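You operate a simulated robot arm through the tools that you are given. There is no shell and no other tool. Be economical: measure what you need, move in short steps, check, and stop when the job is done.

Carry out the task below with a simulated robot arm. There is one attempt and no reset: what you move stays moved.

TASK
Put the black wheel and the teal block in the tool tote.

It is judged by the outcome, as a careful person would: the job done as asked, and still so three seconds after it is handed in. It fails if anything else is knocked over, pushed out of place, dropped, spilled or broken.

THE ROBOT
A 7-joint arm with a two-finger parallel gripper, fixed in place. Base frame: the origin is at the foot of the arm, x ahead of it, y to its left, z up; the work surface is at about z = 0. Lengths are in cm, angles in degrees, forces in N, time in s.
With the tool pointing down near the work surface it reaches from about 24 to 62 cm from the base axis. Its first joint turns from -66.0 to 66.0 degrees. Payload 2.6 kg.
Tool frame: the origin (TCP) lies between the finger pads and is the grasp point; the fingertips stand 3 cm ahead of it; z points along the fingers, y is the line along which they close. The gripper opens to 9.4 cm. The fingers are 2.8 cm wide and 1 cm thick; the gripper's body (5 by 9.6 cm) begins 5.5 cm behind the TCP.
Orientation is that of the tool frame in the base frame, as a unit quaternion [w, x, y, z]. With the fingers straight down and closing along the base's y, the tool's x points along the base's -x, its y along +y and its z along -z.

THE INTERFACE
- The arm moves only by the tool jog_arm. Its arguments are lists of equal length, an entry for each row: "travel": the shift along the tool's x, y, z in units of 500 mm (1.0 is 500 mm), a list of three; "angular": the turn, a rotation vector about the tool's x, y, z in units of 45 degrees (1.0 is 45 degrees), a list of three; "claw": the gripper command, from -1 (shut) to 1 (fully open), values between in proportion. In form: {"travel": [[x, y, z], ...], "angular": [[ax, ay, az], ...], "claw": [claw, ...]}. A call has 1 to 20 rows; each row is the pose to reach, as a shift and turn from the pose commanded when the call began, along the tool's axes at that moment. A call with a number of a shift or a turn outside -1 to 1 is refused whole. A row lasts 0.2 s, in which the tool goes at most 5 cm and 8.6 degrees; a call with a longer step from one row to the next is refused whole, and so is a gripper value outside its range. A pose out of reach is approached as far as the arm can. The call stops where the force on the tool passes 40 N (or 10 N more than at its start, if that is more) or the arm is blocked; 0.2 s more then pass. The fingers move at their own pace (about 7.2 cm/s each) and stop on an object; they squeeze with about 27 N. The grip force told is the motor's: it shows also when the fingers shut on nothing. Time passes only in rows, and 0.2 s behind the last, so rows that repeat a pose let the fingers close. It gives the time, the measured TCP pose, the force on the tool (base axes), the opening and the grip force at its end, in the units of the frame above (readings bear some noise), and new pictures: "show" is both (left out), scene, wrist or none.
- Cameras (640 x 400 px; columns grow to the right, rows downward): "scene" is fixed at [1.63, 42.06, 56.41]; the picture's right is [-0.91, -0.41, 0.00], its down [-0.24, 0.54, -0.81] and it looks along [0.33, -0.74, -0.59] (base axes); focal length 310 px, centre (320, 200). "wrist" rides on the gripper at [-3.7, 0, -5.8] in the tool frame; the picture's right is [0.00, -1.00, 0.00], its down [0.97, 0.00, -0.24] and it looks along [0.24, 0.00, 0.97] (tool axes); focal length 218 px, centre (320, 200).
- pixel_to_xyz(camera, pixels): there is no depth. For up to 12 entries [column, row, z] of the newest picture of that camera ("zoom" is the newest enlarged one), the place [x, y] in the base frame at which the ray of that pixel passes the height z, good to about 0.3 cm. No time passes.
- inspect(camera, box): a new picture of the part [left, top, right, bottom] of that camera's present view, enlarged. No time passes.
- hand_in(): hands the job in; it is judged then, once.

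Work in short steps. Measure before you move; look again where a grasp or a placing could have gone wrong, and mend it. You have 60 turns and 120 pictures in all, the two below and enlarged ones among them. Open the gripper and draw the arm clear of the work before you hand the job in, unless the task says otherwise; then end with one line.

The tools are called after "Request:" as a command line: name --argument value ..., lists and objects as JSON in quotes. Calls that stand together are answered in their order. jog_arm: Moves the arm, as the interface text tells. Its arguments: {"type":"object","properties":{"travel":{"type":"array","items":{"type":"array","items":{"type":"number"}}},"angular":{"type":"array","items":{"type":"array","items":{"type":"number"}}},"claw":{"type":"array","items":{"type":"number"}},"show":{"type":"string","enum":["both","scene","wrist","none"]}},"required":["travel","angular","claw"]} The other tools are called the same way: pixel_to_xyz (camera, pixels) gives the place at which the rays of pixels pass given heights; inspect (camera, box) takes an enlarged picture of a part of a camera's view; hand_in () hands the job in.

At the start:

```text
t: 0.0
eef_pos: [31.59, -15.2, 28.2]
tcp_rot: [0.0, 0.0, 1.0, 0.001]
wrist_force: [0.2, -0.4, 0.5]
grip_width: 9.43
gripper_force: 0.1
```

scene: 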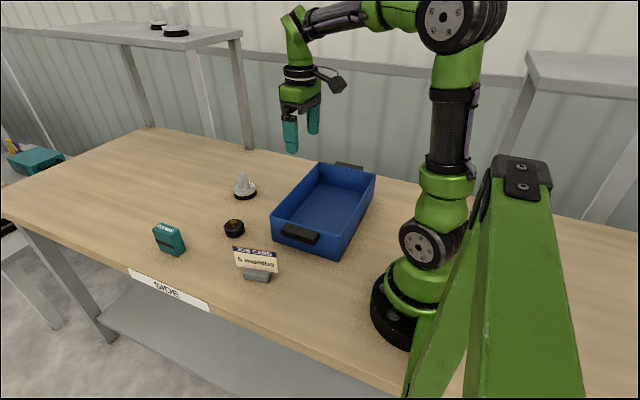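
wrist: 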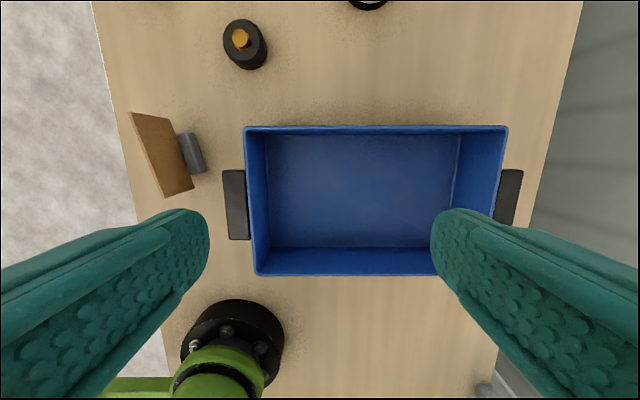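

I see the blue tote, a small black wheel at scene (234,228), a teal block at (169,239), a card, and a white cone item at (244,188). I'll enlarge the view and measure.

Request:
inspect --camera "scene" --box '[140, 150, 300, 290]'

Request:
pixel_to_xyz --camera "scene" --pixels '[[234, 235, 0], [234, 222, 3], [169, 250, 0], [153, 229, 5], [176, 224, 5], [186, 245, 0], [161, 250, 0], [183, 255, 0], [244, 196, 0], [257, 280, 0]]'

Request:
pixel_to_xyz --camera "wrist" --pixels '[[240, 38, 3], [250, 55, 0], [245, 128, 6], [507, 127, 6], [257, 274, 6], [368, 3, 0], [165, 150, 5], [225, 205, 5], [270, 246, 0], [270, 135, 0]]'

```text
2.86 times, centred on (220, 220) of scene
```

zoom: 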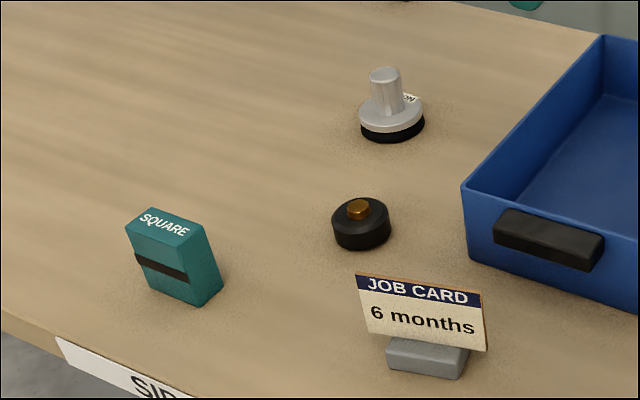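

```text
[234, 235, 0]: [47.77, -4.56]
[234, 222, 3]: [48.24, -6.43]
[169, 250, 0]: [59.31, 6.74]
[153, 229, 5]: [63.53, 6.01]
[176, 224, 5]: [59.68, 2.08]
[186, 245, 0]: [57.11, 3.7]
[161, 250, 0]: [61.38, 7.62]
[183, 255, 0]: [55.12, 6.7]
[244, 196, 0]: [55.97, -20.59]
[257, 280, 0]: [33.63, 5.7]
```

```text
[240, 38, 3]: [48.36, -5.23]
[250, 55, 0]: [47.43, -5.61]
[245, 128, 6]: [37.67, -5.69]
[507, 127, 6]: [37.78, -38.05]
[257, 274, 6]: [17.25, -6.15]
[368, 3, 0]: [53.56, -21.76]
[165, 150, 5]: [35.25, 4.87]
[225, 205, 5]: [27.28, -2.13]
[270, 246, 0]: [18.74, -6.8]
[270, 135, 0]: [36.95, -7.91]
```

The wheel is near (48,-5.3) and the block near (60,5). I'll move above and between them for a clean wrist view.

Request:
jog_arm --travel '[[-0.08, 0.06, 0], [-0.16, 0.12, 0], [-0.24, 0.18, 0], [-0.32, 0.24, 0.02], [-0.36, 0.28, 0.04], [-0.36, 0.28, 0.04]]' --angular '[[0, 0, 0], [0, 0, 0], [0, 0, 0], [0, 0, 0], [0, 0, 0], [0, 0, 0]]' --claw '[1, 1, 1, 1, 1, 1]'

```text
refused: row 4 steps farther than a row can; nothing moved
```

The step was slightly over 5 cm, so I'll use smaller ones.

Request:
jog_arm --travel '[[-0.07, 0.05, 0], [-0.14, 0.1, 0], [-0.21, 0.15, 0.01], [-0.28, 0.2, 0.02], [-0.33, 0.25, 0.03], [-0.36, 0.28, 0.04], [-0.36, 0.28, 0.04]]' --angular '[[0, 0, 0], [0, 0, 0], [0, 0, 0], [0, 0, 0], [0, 0, 0], [0, 0, 0], [0, 0, 0]]' --claw '[1, 1, 1, 1, 1, 1, 1]'

```text
t: 1.6
eef_pos: [49.71, -1.32, 26.24]
tcp_rot: [0.0, 0.0, 1.0, 0.001]
wrist_force: [0.3, 0.7, 0.8]
grip_width: 9.38
gripper_force: 0.0
```

scene: 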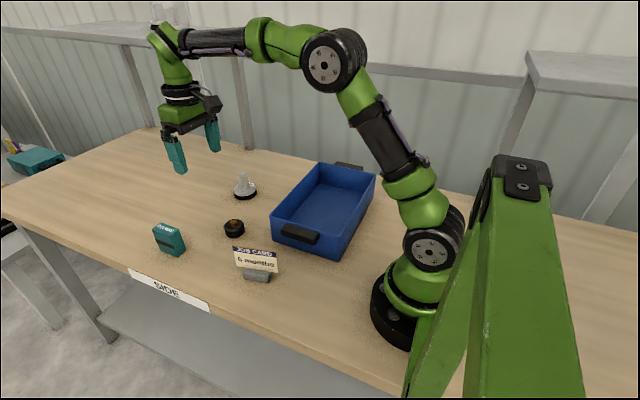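
wrist: 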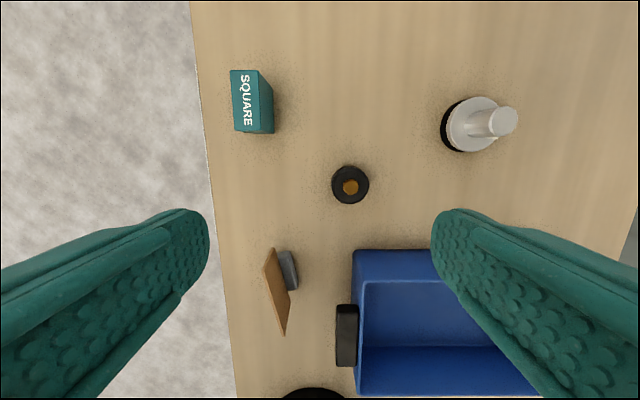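

Both objects are clear in the wrist view: wheel at (350,185), block top (230-262, 70-133). I'll measure them.

Request:
inspect --camera "wrist" --box '[210, 50, 402, 220]'

Request:
pixel_to_xyz --camera "wrist" --pixels '[[350, 166, 2], [350, 204, 2], [331, 185, 2], [369, 185, 2], [351, 187, 3], [230, 70, 5], [257, 69, 5], [235, 132, 5], [252, 134, 5], [273, 95, 0], [274, 132, 0]]'

Request:
pixel_to_xyz --camera "wrist" --pixels '[[264, 260, 7], [284, 335, 7], [298, 270, 2], [356, 251, 6], [357, 395, 6], [338, 304, 5], [336, 365, 5], [440, 125, 1], [517, 120, 8]]'

```text
2.35 times, centred on (306, 135) of wrist
```

zoom: 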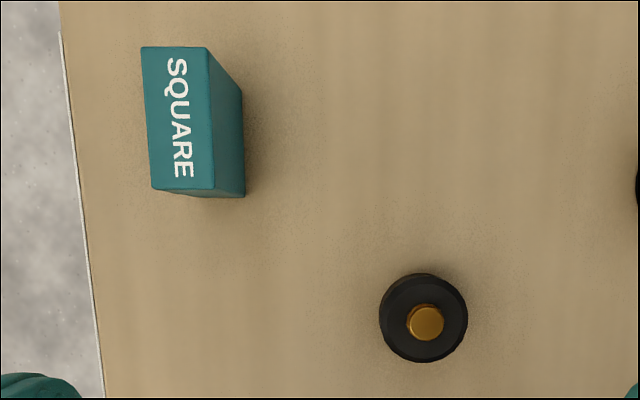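

```text
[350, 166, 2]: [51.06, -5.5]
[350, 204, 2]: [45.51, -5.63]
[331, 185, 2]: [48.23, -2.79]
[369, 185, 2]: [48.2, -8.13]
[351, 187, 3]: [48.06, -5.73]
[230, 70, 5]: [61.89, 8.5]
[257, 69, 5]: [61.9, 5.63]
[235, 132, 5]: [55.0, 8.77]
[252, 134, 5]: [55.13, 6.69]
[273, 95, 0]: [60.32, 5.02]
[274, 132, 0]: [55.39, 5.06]
```

```text
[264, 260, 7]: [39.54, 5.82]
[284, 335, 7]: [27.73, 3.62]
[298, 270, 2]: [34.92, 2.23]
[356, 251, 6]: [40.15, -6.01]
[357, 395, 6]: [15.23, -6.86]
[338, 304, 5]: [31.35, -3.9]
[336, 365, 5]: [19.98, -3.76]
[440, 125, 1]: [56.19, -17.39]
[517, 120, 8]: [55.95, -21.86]
```

The wheel is about 5 cm across, centred at (48.2,-5.5). The block spans x 55–61.3 and y 5–8.1, aligned with the axes and about 6.5 tall. I'll descend over the wheel and stop above it to check.

Request:
jog_arm --travel '[[0.028, -0.086, 0.02], [0.028, -0.086, 0.11], [0.028, -0.086, 0.2], [0.028, -0.086, 0.28], [0.028, -0.086, 0.34], [0.028, -0.086, 0.34]]' --angular '[[0, 0, 0], [0, 0, 0], [0, 0, 0], [0, 0, 0], [0, 0, 0], [0, 0, 0]]' --claw '[1, 1, 1, 1, 1, 1]'

```text
t: 3.0
eef_pos: [47.84, -5.75, 9.02]
tcp_rot: [0.0, 0.0, 1.0, 0.0]
wrist_force: [-0.7, -0.2, 0.1]
grip_width: 9.42
gripper_force: 0.0
```

scene: 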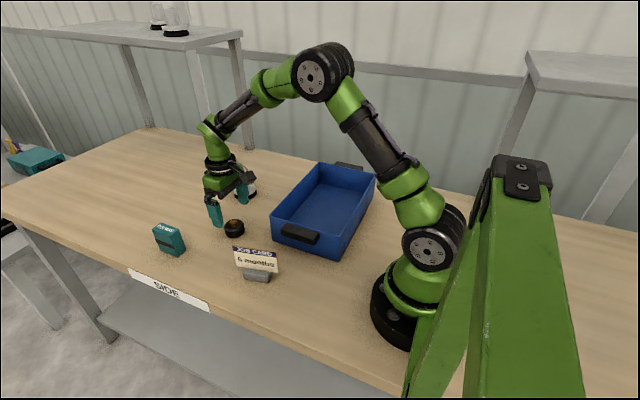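
wrist: 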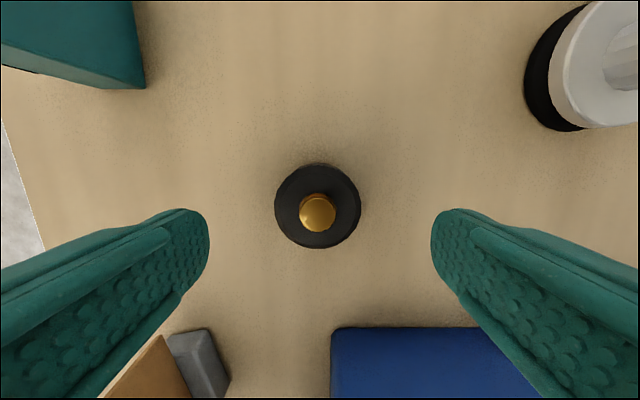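

Request:
pixel_to_xyz --camera "wrist" --pixels '[[318, 206, 2], [275, 206, 2], [361, 206, 2], [318, 248, 2], [318, 164, 0], [333, 328, 0]]'

```text
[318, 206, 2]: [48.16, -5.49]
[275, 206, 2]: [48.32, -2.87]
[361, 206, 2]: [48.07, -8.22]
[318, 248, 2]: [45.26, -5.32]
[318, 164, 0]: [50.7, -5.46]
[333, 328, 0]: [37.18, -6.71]
```

The wheel is centred between the fingers. I'll lower to z≈3.4 and close.

Request:
jog_arm --travel '[[0, 0, 0.06], [0, 0, 0.114], [0, 0, 0.114], [0, 0, 0.114], [0, 0, 0.114], [0, 0, 0.114], [0, 0, 0.114]]' --angular '[[0, 0, 0], [0, 0, 0], [0, 0, 0], [0, 0, 0], [0, 0, 0], [0, 0, 0], [0, 0, 0]]' --claw '[1, 1, 1, -1, -1, -1, -1]' --show "wrist"

```text
t: 4.6
eef_pos: [48.15, -5.49, 3.29]
tcp_rot: [0.0, 0.0, 1.0, -0.001]
wrist_force: [-0.3, 0.3, 0.4]
grip_width: 5.05
gripper_force: 26.8
```

wrist: 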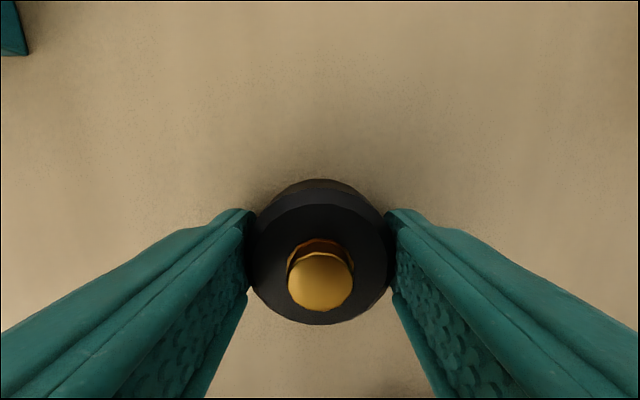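

The wheel is held (width 5.05, 27 N). I'll lift it straight up to z≈18 and check.

Request:
jog_arm --travel '[[0, 0, -0.04], [0, 0, -0.1], [0, 0, -0.18], [0, 0, -0.26], [0, 0, -0.3], [0, 0, -0.3]]' --angular '[[0, 0, 0], [0, 0, 0], [0, 0, 0], [0, 0, 0], [0, 0, 0], [0, 0, 0]]' --claw '[-1, -1, -1, -1, -1, -1]'

```text
t: 6.0
eef_pos: [48.1, -5.58, 18.41]
tcp_rot: [0.0, 0.0, 1.0, 0.0]
wrist_force: [0.2, -0.1, -0.2]
grip_width: 0.0
gripper_force: 27.3
```

scene: 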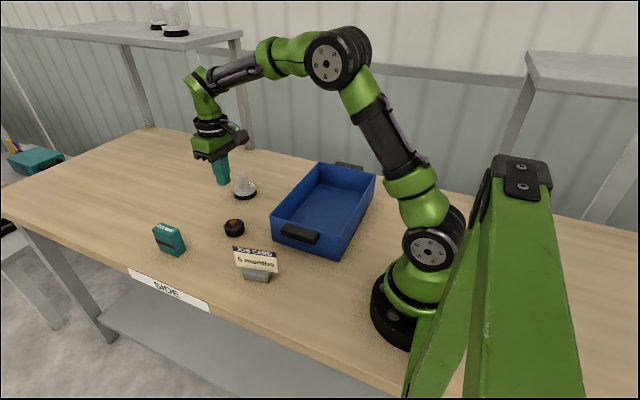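
wrist: 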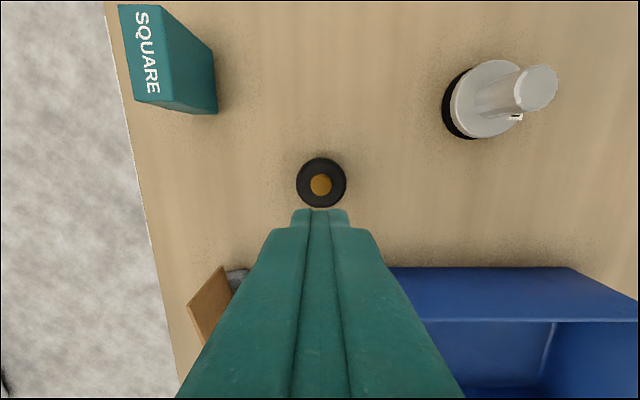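

The wheel slipped out and stayed on the table. I'll look at its shape closely.

Request:
inspect --camera "scene" --box '[214, 210, 254, 245]'

Request:
inspect --camera "wrist" --box '[280, 145, 360, 215]'

Request:
pixel_to_xyz --camera "wrist" --pixels '[[321, 183, 2], [320, 184, 3]]'

```text
11.43 times, centred on (234, 228) of scene
```

zoom: 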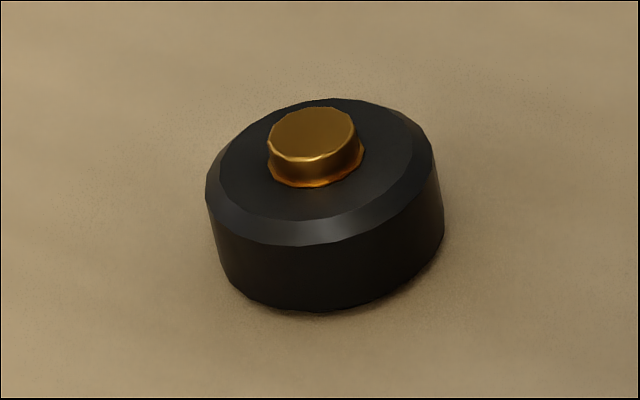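

```text
5.71 times, centred on (320, 180) of wrist
```

zoom: 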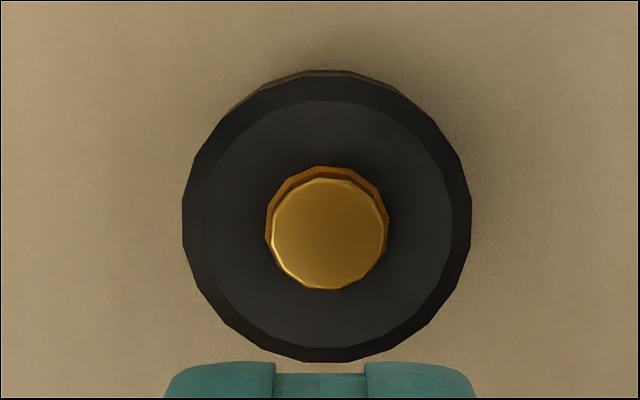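

```text
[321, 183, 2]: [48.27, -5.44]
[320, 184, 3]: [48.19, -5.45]
```

The body has smooth sides, which were slippery, and a brass hub about 2.1 cm across on top. I'll grip the hub instead, with fingertips just above the black face, and inspect before lifting.

Request:
jog_arm --travel '[[0, 0, 0.06], [0, 0, 0.14], [0, 0, 0.2], [0, 0, 0.24], [0, 0, 0.26], [0, 0, 0.26]]' --angular '[[0, 0, 0], [0, 0, 0], [0, 0, 0], [0, 0, 0], [0, 0, 0], [0, 0, 0]]' --claw '[0, 0, 0, 0, 0, 0]'

Request:
inspect --camera "scene" --box '[204, 195, 264, 245]'

```text
t: 7.4
eef_pos: [48.37, -5.66, 5.55]
tcp_rot: [0.003, -0.001, 1.0, -0.002]
wrist_force: [1.3, -4.6, 18.6]
grip_width: 4.91
gripper_force: 27.1
```

scene: 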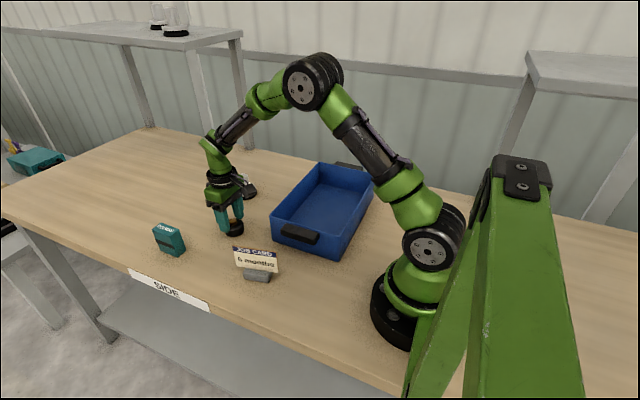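
wrist: 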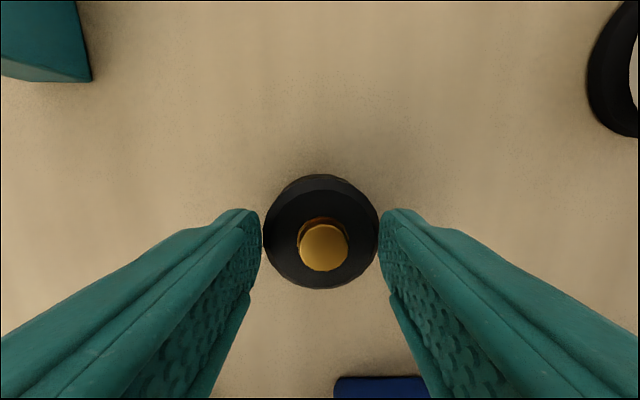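

```text
8.00 times, centred on (234, 220) of scene
```

zoom: 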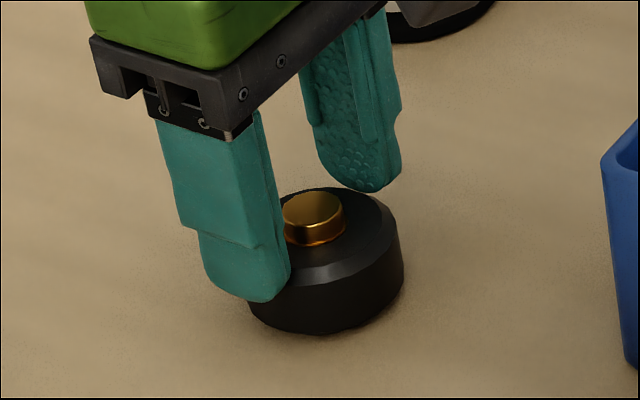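

The tips rest on the body's chamfer at about z 2.5, so the top face is near 2.7–2.9. I'll raise slightly, close onto the hub and check.

Request:
jog_arm --travel '[[0, 0, -0.024], [0, 0, -0.024], [0, 0, -0.024], [0, 0, -0.012], [0, 0, -0.012], [0, 0, -0.012], [0, 0, -0.012], [0, 0, -0.012]]' --angular '[[0, 0, 0], [0, 0, 0], [0, 0, 0], [0, 0, 0], [0, 0, 0], [0, 0, 0], [0, 0, 0], [0, 0, 0]]' --claw '[0, -0.3, -0.3, -0.3, -1, -1, -1, -1]'

Request:
inspect --camera "scene" --box '[204, 195, 264, 245]'

```text
t: 9.2
eef_pos: [48.26, -5.42, 6.09]
tcp_rot: [0.0, 0.0, 1.0, 0.001]
wrist_force: [0.8, -0.3, 0.2]
grip_width: 0.01
gripper_force: 26.8
```

scene: 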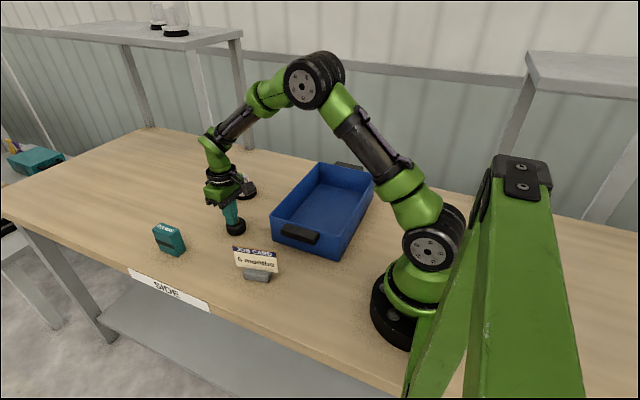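
wrist: 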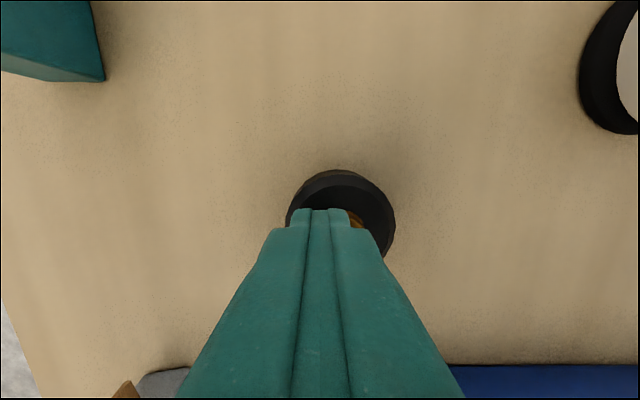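

```text
8.00 times, centred on (234, 220) of scene
```

zoom: 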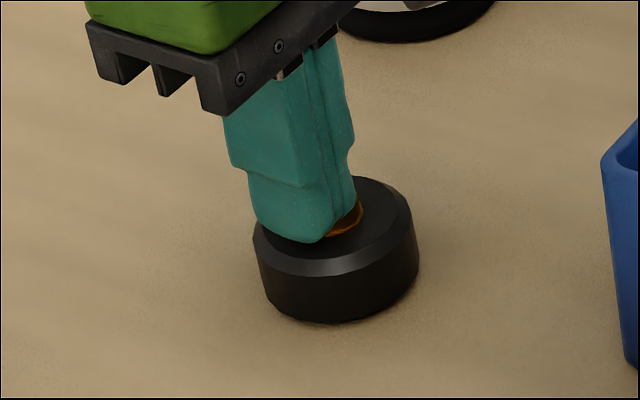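

The fingers shut to 0 and the wheel shifted slightly in -y. I'll go up, open and look again.

Request:
jog_arm --travel '[[0, 0, -0.02], [0, 0, -0.05], [0, 0, -0.08], [0, 0, -0.08], [0, 0, -0.08]]' --angular '[[0, 0, 0], [0, 0, 0], [0, 0, 0], [0, 0, 0], [0, 0, 0]]' --claw '[-1, -1, 1, 1, 1]'

Request:
inspect --camera "scene" --box '[204, 200, 264, 250]'

Request:
inspect --camera "wrist" --box '[256, 140, 416, 260]'

```text
t: 10.4
eef_pos: [48.21, -5.52, 10.29]
tcp_rot: [0.0, 0.0, 1.0, -0.001]
wrist_force: [-0.4, -1.0, 0.7]
grip_width: 9.42
gripper_force: 0.1
```

scene: 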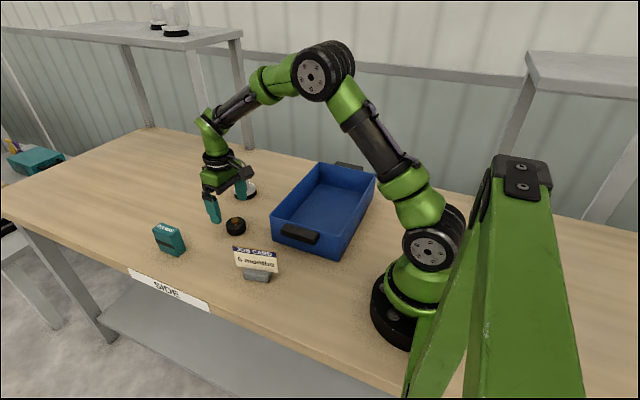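
wrist: 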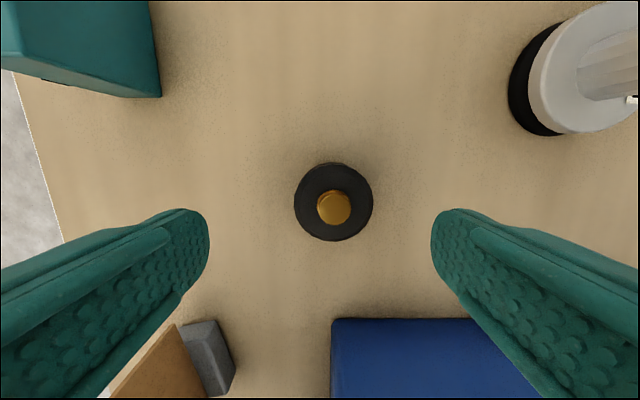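

```text
8.00 times, centred on (234, 225) of scene
```

zoom: 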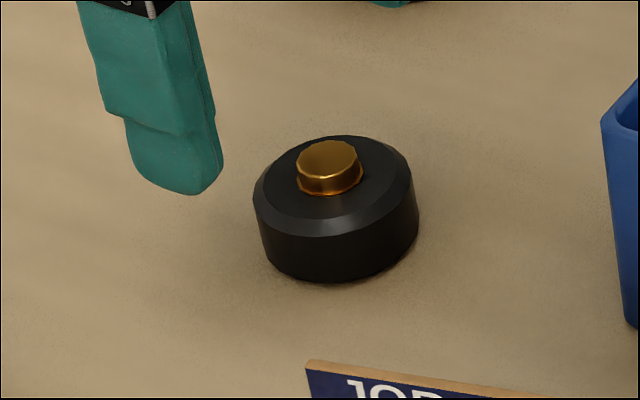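

```text
3.33 times, centred on (336, 200) of wrist
```

zoom: 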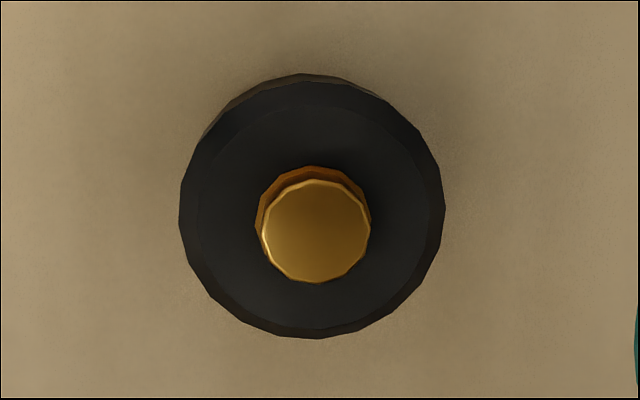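

I'll measure the new wheel position, then retry the rim grip with a very slow lift, watching for slip.

Request:
pixel_to_xyz --camera "wrist" --pixels '[[333.6, 202, 2.3], [294, 202, 2.3], [373, 202, 2.3], [334, 241, 2.3], [334, 207, 3.3], [331, 319, 0]]'

```text
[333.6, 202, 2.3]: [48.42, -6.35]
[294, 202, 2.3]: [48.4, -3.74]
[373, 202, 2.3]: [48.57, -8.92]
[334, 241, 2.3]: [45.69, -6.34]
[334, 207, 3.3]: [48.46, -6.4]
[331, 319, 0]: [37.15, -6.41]
```

Request:
jog_arm --travel '[[-0.003, -0.017, 0.03], [-0.003, -0.017, 0.1], [-0.003, -0.017, 0.136], [-0.003, -0.017, 0.136], [-0.003, -0.017, 0.136], [-0.003, -0.017, 0.136], [-0.003, -0.017, 0.136], [-0.003, -0.017, 0.136], [-0.003, -0.017, 0.132], [-0.003, -0.017, 0.128], [-0.003, -0.017, 0.122], [-0.003, -0.017, 0.116]]' --angular '[[0, 0, 0], [0, 0, 0], [0, 0, 0], [0, 0, 0], [0, 0, 0], [0, 0, 0], [0, 0, 0], [0, 0, 0], [0, 0, 0], [0, 0, 0], [0, 0, 0], [0, 0, 0]]' --claw '[1, 1, 1, 1, -1, -1, -1, -1, -1, -1, -1, -1]' --show "none"

Request:
inspect --camera "scene" --box '[204, 200, 264, 250]'

```text
t: 13.0
eef_pos: [48.39, -6.42, 4.3]
tcp_rot: [0.0, -0.001, 1.0, 0.0]
wrist_force: [0.2, -0.3, -0.8]
grip_width: 5.06
gripper_force: 26.7
```

```text
8.00 times, centred on (234, 225) of scene
```

zoom: 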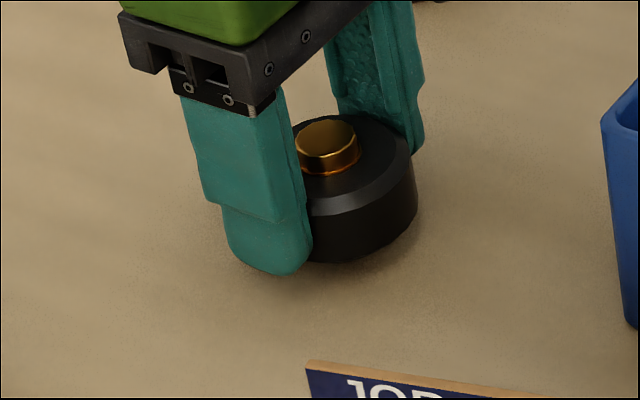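

The wheel has risen with the gripper this time. I'll keep lifting slowly.

Request:
jog_arm --travel '[[0, 0, -0.008], [0, 0, -0.016], [0, 0, -0.024], [0, 0, -0.032], [0, 0, -0.04], [0, 0, -0.05], [0, 0, -0.06]]' --angular '[[0, 0, 0], [0, 0, 0], [0, 0, 0], [0, 0, 0], [0, 0, 0], [0, 0, 0], [0, 0, 0]]' --claw '[-1, -1, -1, -1, -1, -1, -1]' --show "wrist"

Request:
inspect --camera "scene" --box '[204, 190, 264, 240]'

```text
t: 14.6
eef_pos: [48.43, -6.5, 7.38]
tcp_rot: [0.0, 0.0, 1.0, 0.0]
wrist_force: [0.7, -0.2, -1.0]
grip_width: 5.08
gripper_force: 27.2
```

wrist: 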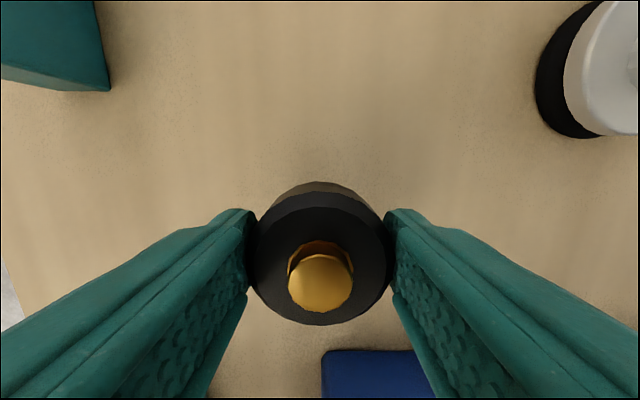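

```text
8.00 times, centred on (234, 215) of scene
```

zoom: 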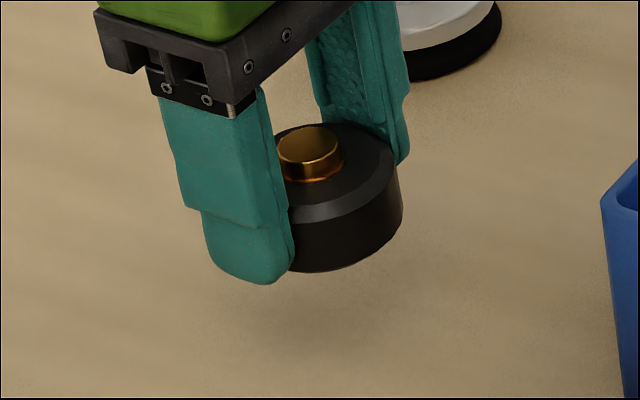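

The wheel is securely in the air. I'll lift to z≈14.5 at a gentle speed.

Request:
jog_arm --travel '[[0, 0, -0.008], [0, 0, -0.02], [0, 0, -0.035], [0, 0, -0.05], [0, 0, -0.065], [0, 0, -0.08], [0, 0, -0.095], [0, 0, -0.11], [0, 0, -0.125], [0, 0, -0.137], [0, 0, -0.144]]' --angular '[[0, 0, 0], [0, 0, 0], [0, 0, 0], [0, 0, 0], [0, 0, 0], [0, 0, 0], [0, 0, 0], [0, 0, 0], [0, 0, 0], [0, 0, 0], [0, 0, 0]]' --claw '[-1, -1, -1, -1, -1, -1, -1, -1, -1, -1, -1]' --show "scene"

Request:
pixel_to_xyz --camera "scene" --pixels '[[271, 211, 6], [271, 211, 8], [271, 211, 5], [342, 239, 6], [376, 174, 6], [322, 163, 6]]'

```text
t: 17.0
eef_pos: [48.24, -6.31, 14.56]
tcp_rot: [0.0, 0.0, 1.0, 0.0]
wrist_force: [0.2, -0.8, -1.2]
grip_width: 5.07
gripper_force: 26.7
```

scene: 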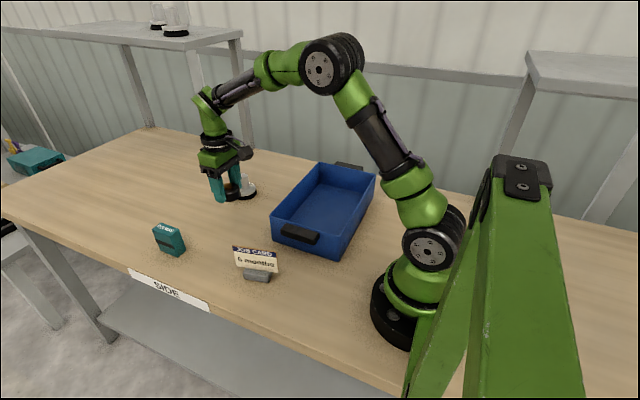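

```text
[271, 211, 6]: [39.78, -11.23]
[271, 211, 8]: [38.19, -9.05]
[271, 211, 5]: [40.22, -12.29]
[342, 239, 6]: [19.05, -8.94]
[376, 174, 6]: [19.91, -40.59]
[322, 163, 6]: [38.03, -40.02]
```

The tote rim comes out near z≈10, so I'll raise to about 18 first, then carry the wheel gently over the tote at (28.5,-14).

Request:
jog_arm --travel '[[0, 0, -0.01], [0, 0, -0.03], [0, 0, -0.05], [0.01, -0.004, -0.065], [0.03, -0.012, -0.07], [0.06, -0.023, -0.07], [0.095, -0.037, -0.07], [0.13, -0.051, -0.07], [0.165, -0.065, -0.07], [0.2, -0.078, -0.07], [0.235, -0.092, -0.07], [0.27, -0.106, -0.07], [0.305, -0.12, -0.07], [0.335, -0.131, -0.07], [0.36, -0.141, -0.07], [0.38, -0.149, -0.07], [0.394, -0.154, -0.07], [0.394, -0.154, -0.07]]' --angular '[[0, 0, 0], [0, 0, 0], [0, 0, 0], [0, 0, 0], [0, 0, 0], [0, 0, 0], [0, 0, 0], [0, 0, 0], [0, 0, 0], [0, 0, 0], [0, 0, 0], [0, 0, 0], [0, 0, 0], [0, 0, 0], [0, 0, 0], [0, 0, 0], [0, 0, 0], [0, 0, 0]]' --claw '[-1, -1, -1, -1, -1, -1, -1, -1, -1, -1, -1, -1, -1, -1, -1, -1, -1, -1]'

```text
t: 20.8
eef_pos: [28.49, -14.23, 18.07]
tcp_rot: [0.0, 0.001, 1.0, 0.0]
wrist_force: [0.3, -0.2, -1.3]
grip_width: 5.08
gripper_force: 27.4
```

scene: 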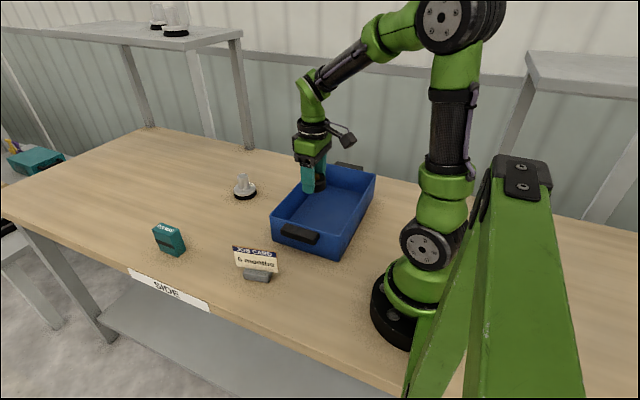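
wrist: 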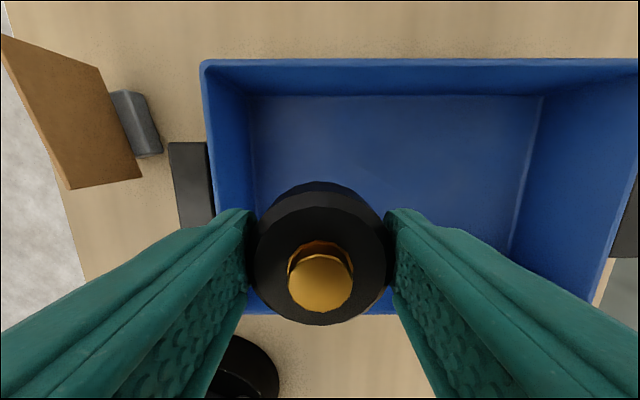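

I'll check where the tote walls lie relative to this pose.

Request:
pixel_to_xyz --camera "wrist" --pixels '[[203, 62, 9], [203, 62, 6], [215, 310, 9], [215, 310, 6], [250, 97, 0.5], [540, 97, 0.5], [510, 250, 0.5], [255, 210, 0.5], [638, 60, 6]]'

```text
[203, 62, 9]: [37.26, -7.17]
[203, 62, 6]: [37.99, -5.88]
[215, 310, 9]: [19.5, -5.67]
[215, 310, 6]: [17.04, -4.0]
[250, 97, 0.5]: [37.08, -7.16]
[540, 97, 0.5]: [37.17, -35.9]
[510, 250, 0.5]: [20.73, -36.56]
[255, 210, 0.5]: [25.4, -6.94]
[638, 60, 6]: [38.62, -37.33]
```

Floor spans x 20–37, y -7…-36, so this spot is clear. I'll lower slowly with a slight further -y shift.

Request:
jog_arm --travel '[[0, -0.004, 0.01], [0, -0.012, 0.03], [0, -0.02, 0.055], [0, -0.024, 0.08], [0, -0.024, 0.105], [0, -0.024, 0.13], [0, -0.024, 0.155], [0, -0.024, 0.18], [0, -0.024, 0.205], [0, -0.024, 0.225], [0, -0.024, 0.24], [0, -0.024, 0.252], [0, -0.024, 0.26], [0, -0.024, 0.266], [0, -0.024, 0.266]]' --angular '[[0, 0, 0], [0, 0, 0], [0, 0, 0], [0, 0, 0], [0, 0, 0], [0, 0, 0], [0, 0, 0], [0, 0, 0], [0, 0, 0], [0, 0, 0], [0, 0, 0], [0, 0, 0], [0, 0, 0], [0, 0, 0], [0, 0, 0]]' --claw '[-1, -1, -1, -1, -1, -1, -1, -1, -1, -1, -1, -1, -1, -1, -1]'

```text
t: 24.0
eef_pos: [28.57, -15.35, 4.77]
tcp_rot: [-0.001, 0.0, 1.0, 0.0]
wrist_force: [0.1, -0.3, -0.6]
grip_width: 5.07
gripper_force: 26.8
```

scene: 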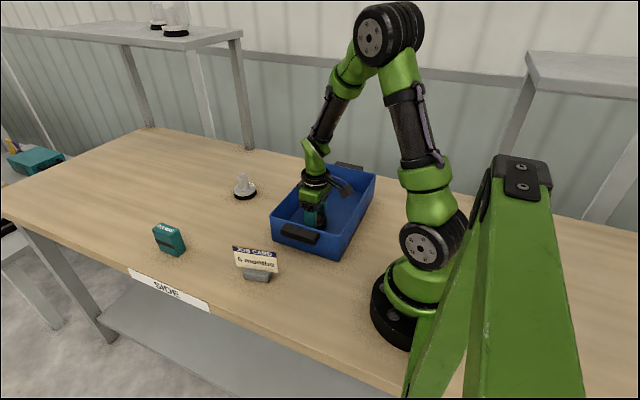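
wrist: 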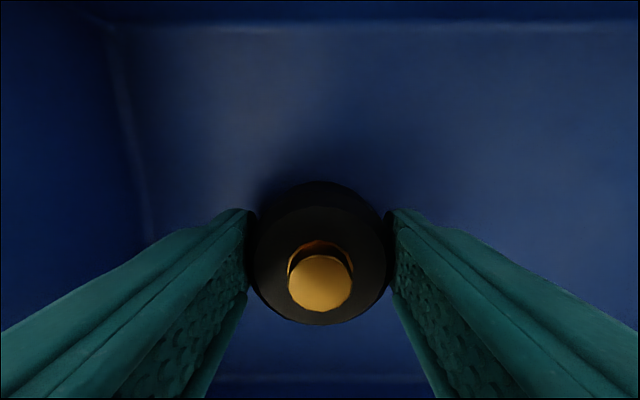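

No contact yet. I'll ease down a little more, release, and rise clear.

Request:
jog_arm --travel '[[0, 0, 0.005], [0, 0, 0.01], [0, 0, 0.014], [0, 0, 0.014], [0, 0, 0.014], [0, 0, 0.014], [0, 0, -0.03], [0, 0, -0.11], [0, 0, -0.2], [0, 0, -0.28], [0, 0, -0.32], [0, 0, -0.32]]' --angular '[[0, 0, 0], [0, 0, 0], [0, 0, 0], [0, 0, 0], [0, 0, 0], [0, 0, 0], [0, 0, 0], [0, 0, 0], [0, 0, 0], [0, 0, 0], [0, 0, 0], [0, 0, 0]]' --claw '[-1, -1, -1, 0.5, 0.5, 0.5, 0.5, 0.5, 0.5, 0.5, 0.5, 0.5]'

```text
t: 26.6
eef_pos: [28.75, -14.93, 20.74]
tcp_rot: [0.0, 0.0, 1.0, 0.001]
wrist_force: [-0.9, -0.5, 0.8]
grip_width: 7.07
gripper_force: 0.1
```

scene: 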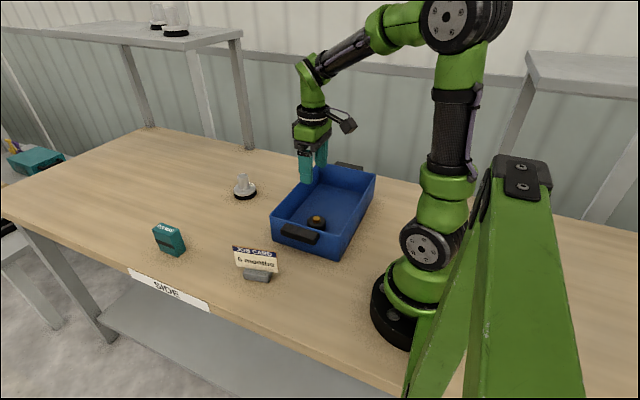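
wrist: 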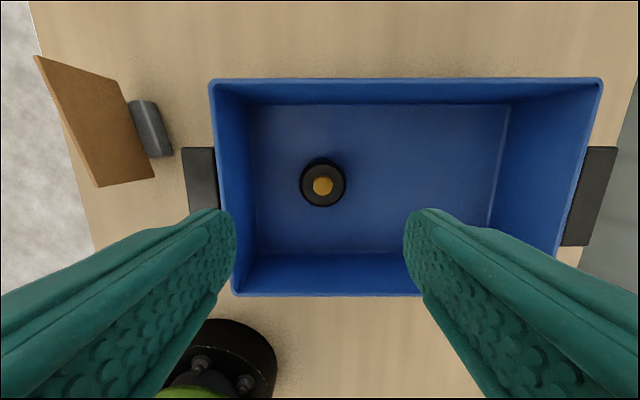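

The wheel sits in the tote. Next I'll move over the block at (58.2,6.6), keeping height.

Request:
jog_arm --travel '[[-0.05, 0.037, 0], [-0.12, 0.088, 0], [-0.19, 0.139, 0], [-0.26, 0.19, 0], [-0.33, 0.242, 0], [-0.4, 0.293, 0], [-0.47, 0.345, 0], [-0.54, 0.396, 0], [-0.594, 0.436, 0], [-0.594, 0.436, 0.06], [-0.594, 0.436, 0.11], [-0.594, 0.436, 0.11]]' --angular '[[0, 0, 0], [0, 0, 0], [0, 0, 0], [0, 0, 0], [0, 0, 0], [0, 0, 0], [0, 0, 0], [0, 0, 0], [0, 0, 0], [0, 0, 0], [0, 0, 0], [0, 0, 0]]' --claw '[0.5, 0.5, 0.5, 0.5, 0.5, 0.5, 0.5, 0.5, 0.5, 0.5, 0.5, 0.5]'

```text
t: 29.2
eef_pos: [58.42, 6.5, 15.04]
tcp_rot: [0.001, 0.0, 1.0, 0.0]
wrist_force: [0.7, 0.4, -0.4]
grip_width: 7.06
gripper_force: 0.0
```

scene: 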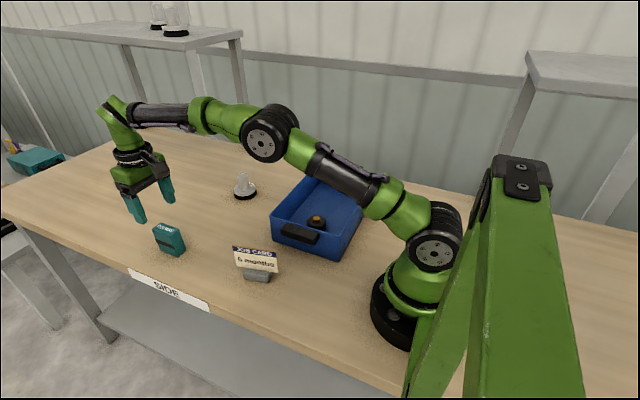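
wrist: 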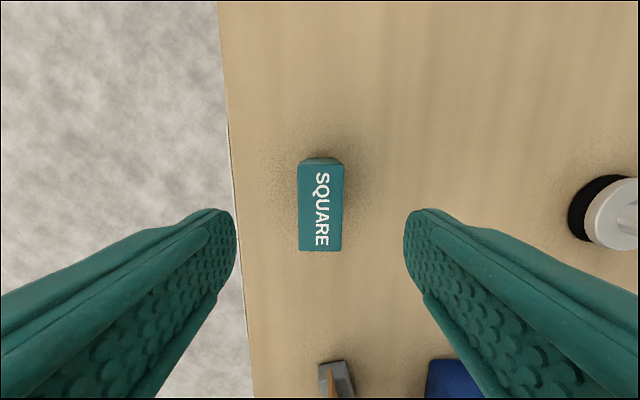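

Request:
pixel_to_xyz --camera "wrist" --pixels '[[298, 163, 6], [344, 163, 6], [300, 250, 6], [341, 250, 6], [321, 207, 6], [304, 157, 0], [338, 157, 0]]'

```text
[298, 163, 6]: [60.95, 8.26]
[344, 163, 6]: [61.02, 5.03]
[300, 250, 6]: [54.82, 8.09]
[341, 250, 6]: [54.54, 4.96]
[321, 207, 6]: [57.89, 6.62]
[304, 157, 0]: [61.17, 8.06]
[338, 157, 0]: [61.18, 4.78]
```

The block is centred at (57.9,6.5) and aligned. I'll descend to z≈3.8, close, and lift slowly by 1 cm.

Request:
jog_arm --travel '[[0.006, 0, 0.05], [0.006, 0, 0.11], [0.006, 0, 0.17], [0.006, 0, 0.21], [0.006, 0, 0.228], [0.006, 0, 0.228], [0.006, 0, 0.228], [0.006, 0, 0.228], [0.006, 0, 0.228], [0.006, 0, 0.228], [0.006, 0, 0.228], [0.006, 0, 0.224], [0.006, 0, 0.218], [0.006, 0, 0.21]]' --angular '[[0, 0, 0], [0, 0, 0], [0, 0, 0], [0, 0, 0], [0, 0, 0], [0, 0, 0], [0, 0, 0], [0, 0, 0], [0, 0, 0], [0, 0, 0], [0, 0, 0], [0, 0, 0], [0, 0, 0], [0, 0, 0]]' --claw '[0.5, 0.5, 0.5, 0.5, 0.5, 0.5, -1, -1, -1, -1, -1, -1, -1, -1]'

Request:
inspect --camera "scene" --box '[134, 200, 204, 265]'

```text
t: 32.2
eef_pos: [58.05, 6.57, 4.59]
tcp_rot: [0.0, 0.0, 1.0, 0.0]
wrist_force: [0.6, -0.7, -1.0]
grip_width: 3.4
gripper_force: 26.8
```

scene: 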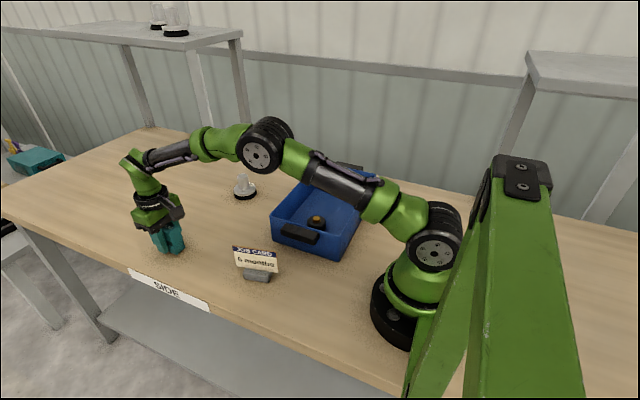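
wrist: 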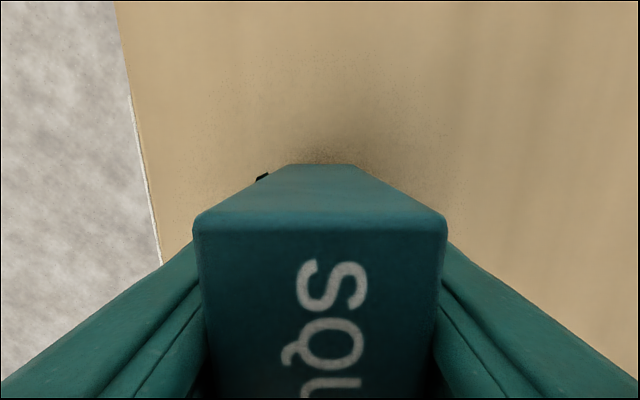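

```text
6.15 times, centred on (169, 232) of scene
```

zoom: 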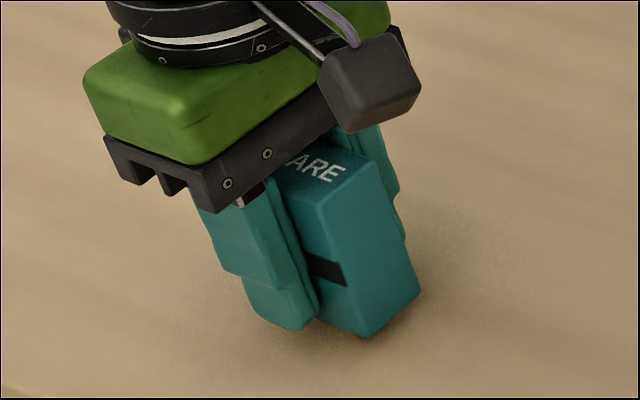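

The block is gripped at width 3.4 and rising. I'll lift gently to z≈18.

Request:
jog_arm --travel '[[0, 0, -0.008], [0, 0, -0.02], [0, 0, -0.036], [0, 0, -0.056], [0, 0, -0.078], [0, 0, -0.1], [0, 0, -0.122], [0, 0, -0.144], [0, 0, -0.166], [0, 0, -0.188], [0, 0, -0.21], [0, 0, -0.23], [0, 0, -0.248], [0, 0, -0.262], [0, 0, -0.27]]' --angular '[[0, 0, 0], [0, 0, 0], [0, 0, 0], [0, 0, 0], [0, 0, 0], [0, 0, 0], [0, 0, 0], [0, 0, 0], [0, 0, 0], [0, 0, 0], [0, 0, 0], [0, 0, 0], [0, 0, 0], [0, 0, 0], [0, 0, 0]]' --claw '[-1, -1, -1, -1, -1, -1, -1, -1, -1, -1, -1, -1, -1, -1, -1]' --show "scene"

```text
t: 35.4
eef_pos: [58.08, 6.46, 18.33]
tcp_rot: [0.001, 0.0, 1.0, 0.0]
wrist_force: [-0.2, -0.3, -1.1]
grip_width: 3.42
gripper_force: 26.8
```

scene: 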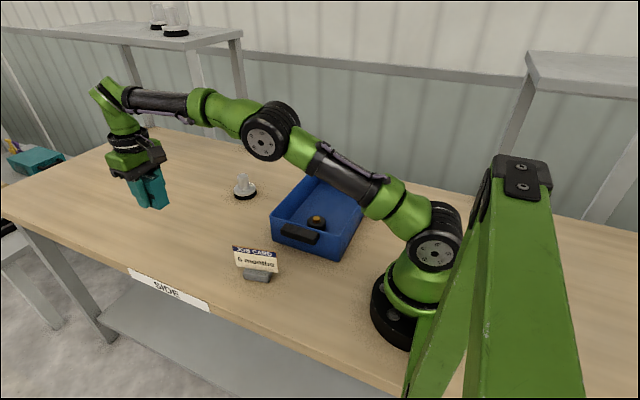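

Held firmly. I'll carry it to (28.5,-25.5) above the tote.

Request:
jog_arm --travel '[[0.006, -0.006, 0], [0.018, -0.019, 0], [0.035, -0.038, 0], [0.059, -0.064, 0], [0.091, -0.099, 0], [0.127, -0.138, 0], [0.162, -0.176, 0], [0.198, -0.214, 0], [0.233, -0.253, 0], [0.268, -0.291, 0], [0.304, -0.33, 0], [0.339, -0.368, 0], [0.375, -0.406, 0], [0.41, -0.445, 0], [0.445, -0.483, 0], [0.481, -0.522, 0], [0.513, -0.557, 0], [0.543, -0.589, 0], [0.57, -0.618, 0], [0.59, -0.64, 0]]' --angular '[[0, 0, 0], [0, 0, 0], [0, 0, 0], [0, 0, 0], [0, 0, 0], [0, 0, 0], [0, 0, 0], [0, 0, 0], [0, 0, 0], [0, 0, 0], [0, 0, 0], [0, 0, 0], [0, 0, 0], [0, 0, 0], [0, 0, 0], [0, 0, 0], [0, 0, 0], [0, 0, 0], [0, 0, 0], [0, 0, 0]]' --claw '[-1, -1, -1, -1, -1, -1, -1, -1, -1, -1, -1, -1, -1, -1, -1, -1, -1, -1, -1, -1]'

```text
t: 39.6
eef_pos: [28.55, -25.7, 18.19]
tcp_rot: [0.0, 0.0, 1.0, 0.0]
wrist_force: [0.2, 0.1, -2.3]
grip_width: 3.39
gripper_force: 27.5
```

scene: 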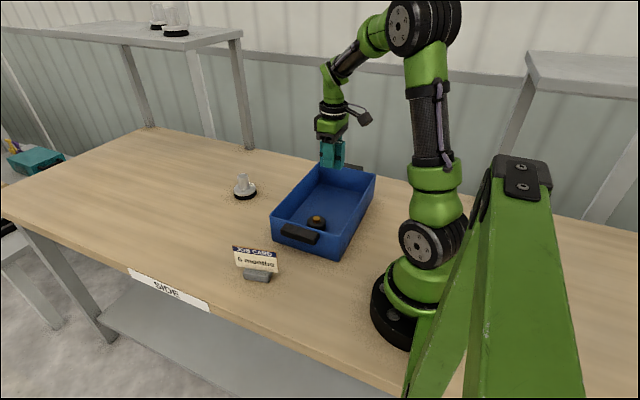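
wrist: 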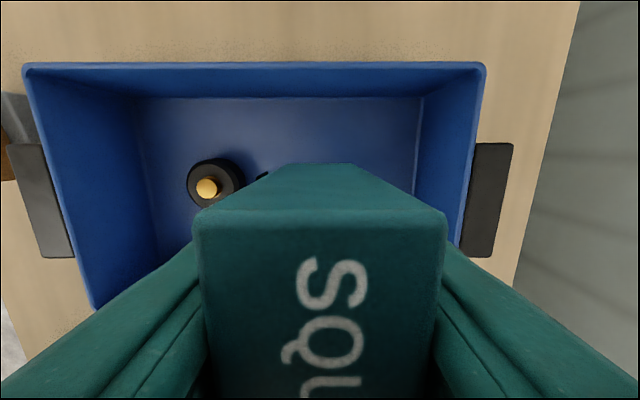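

The block is above clear tote floor, away from the wheel. I'll lower slowly to z≈4.9.

Request:
jog_arm --travel '[[0, 0, 0.008], [0, 0, 0.024], [0, 0, 0.046], [0, 0, 0.07], [0, 0, 0.094], [0, 0, 0.118], [0, 0, 0.142], [0, 0, 0.166], [0, 0, 0.19], [0, 0, 0.212], [0, 0, 0.232], [0, 0, 0.246], [0, 0, 0.256], [0, 0, 0.264], [0, 0, 0.264]]' --angular '[[0, 0, 0], [0, 0, 0], [0, 0, 0], [0, 0, 0], [0, 0, 0], [0, 0, 0], [0, 0, 0], [0, 0, 0], [0, 0, 0], [0, 0, 0], [0, 0, 0], [0, 0, 0], [0, 0, 0], [0, 0, 0], [0, 0, 0]]' --claw '[-1, -1, -1, -1, -1, -1, -1, -1, -1, -1, -1, -1, -1, -1, -1]' --show "scene"

```text
t: 42.8
eef_pos: [28.49, -25.45, 5.0]
tcp_rot: [0.0, 0.0, 1.0, 0.0]
wrist_force: [0.0, 0.0, -1.6]
grip_width: 3.38
gripper_force: 26.8
```

scene: 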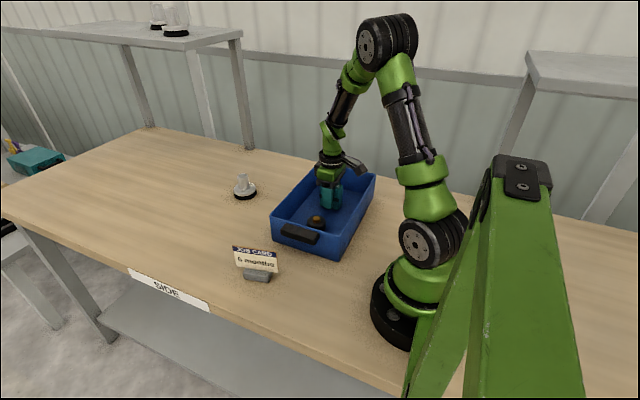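

Nearly at the floor. I'll ease down 0.5 cm, release, and rise.

Request:
jog_arm --travel '[[0, 0, 0.004], [0, 0, 0.008], [0, 0, 0.01], [0, 0, 0.01], [0, 0, 0.01], [0, 0, 0.01], [0, 0, -0.03], [0, 0, -0.1], [0, 0, -0.18], [0, 0, -0.26], [0, 0, -0.34], [0, 0, -0.36], [0, 0, -0.36]]' --angular '[[0, 0, 0], [0, 0, 0], [0, 0, 0], [0, 0, 0], [0, 0, 0], [0, 0, 0], [0, 0, 0], [0, 0, 0], [0, 0, 0], [0, 0, 0], [0, 0, 0], [0, 0, 0], [0, 0, 0]]' --claw '[-1, -1, -1, 0.3, 0.3, 0.3, 0.3, 0.3, 0.3, 0.3, 0.3, 0.3, 0.3]'

```text
t: 45.6
eef_pos: [28.33, -25.71, 23.07]
tcp_rot: [0.0, 0.0, 1.0, 0.0]
wrist_force: [0.2, 0.4, 0.2]
grip_width: 6.14
gripper_force: 0.1
```

scene: 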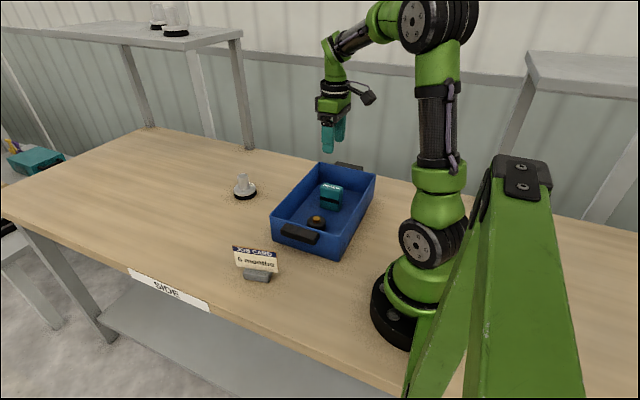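
wrist: 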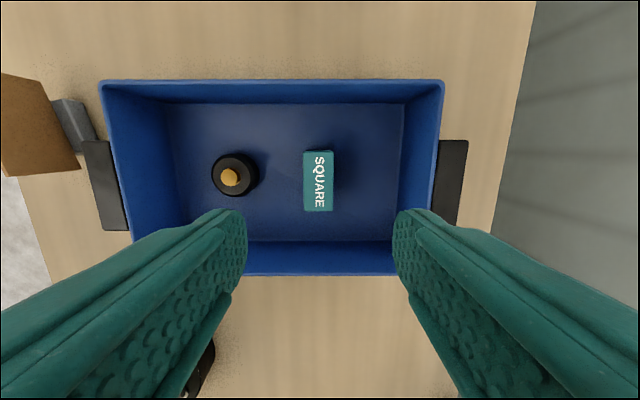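

Both pieces are in the tote, the card and the weight haven't moved, and the arm is clear with the gripper open. I'm handing in.

Request:
hand_in

```text
The job is handed in.
```

The black wheel and the teal block are both in the tool tote. The wheel slipped from the grip on the first try and a second try at its hub nudged it about 1 cm, but nothing else was disturbed.
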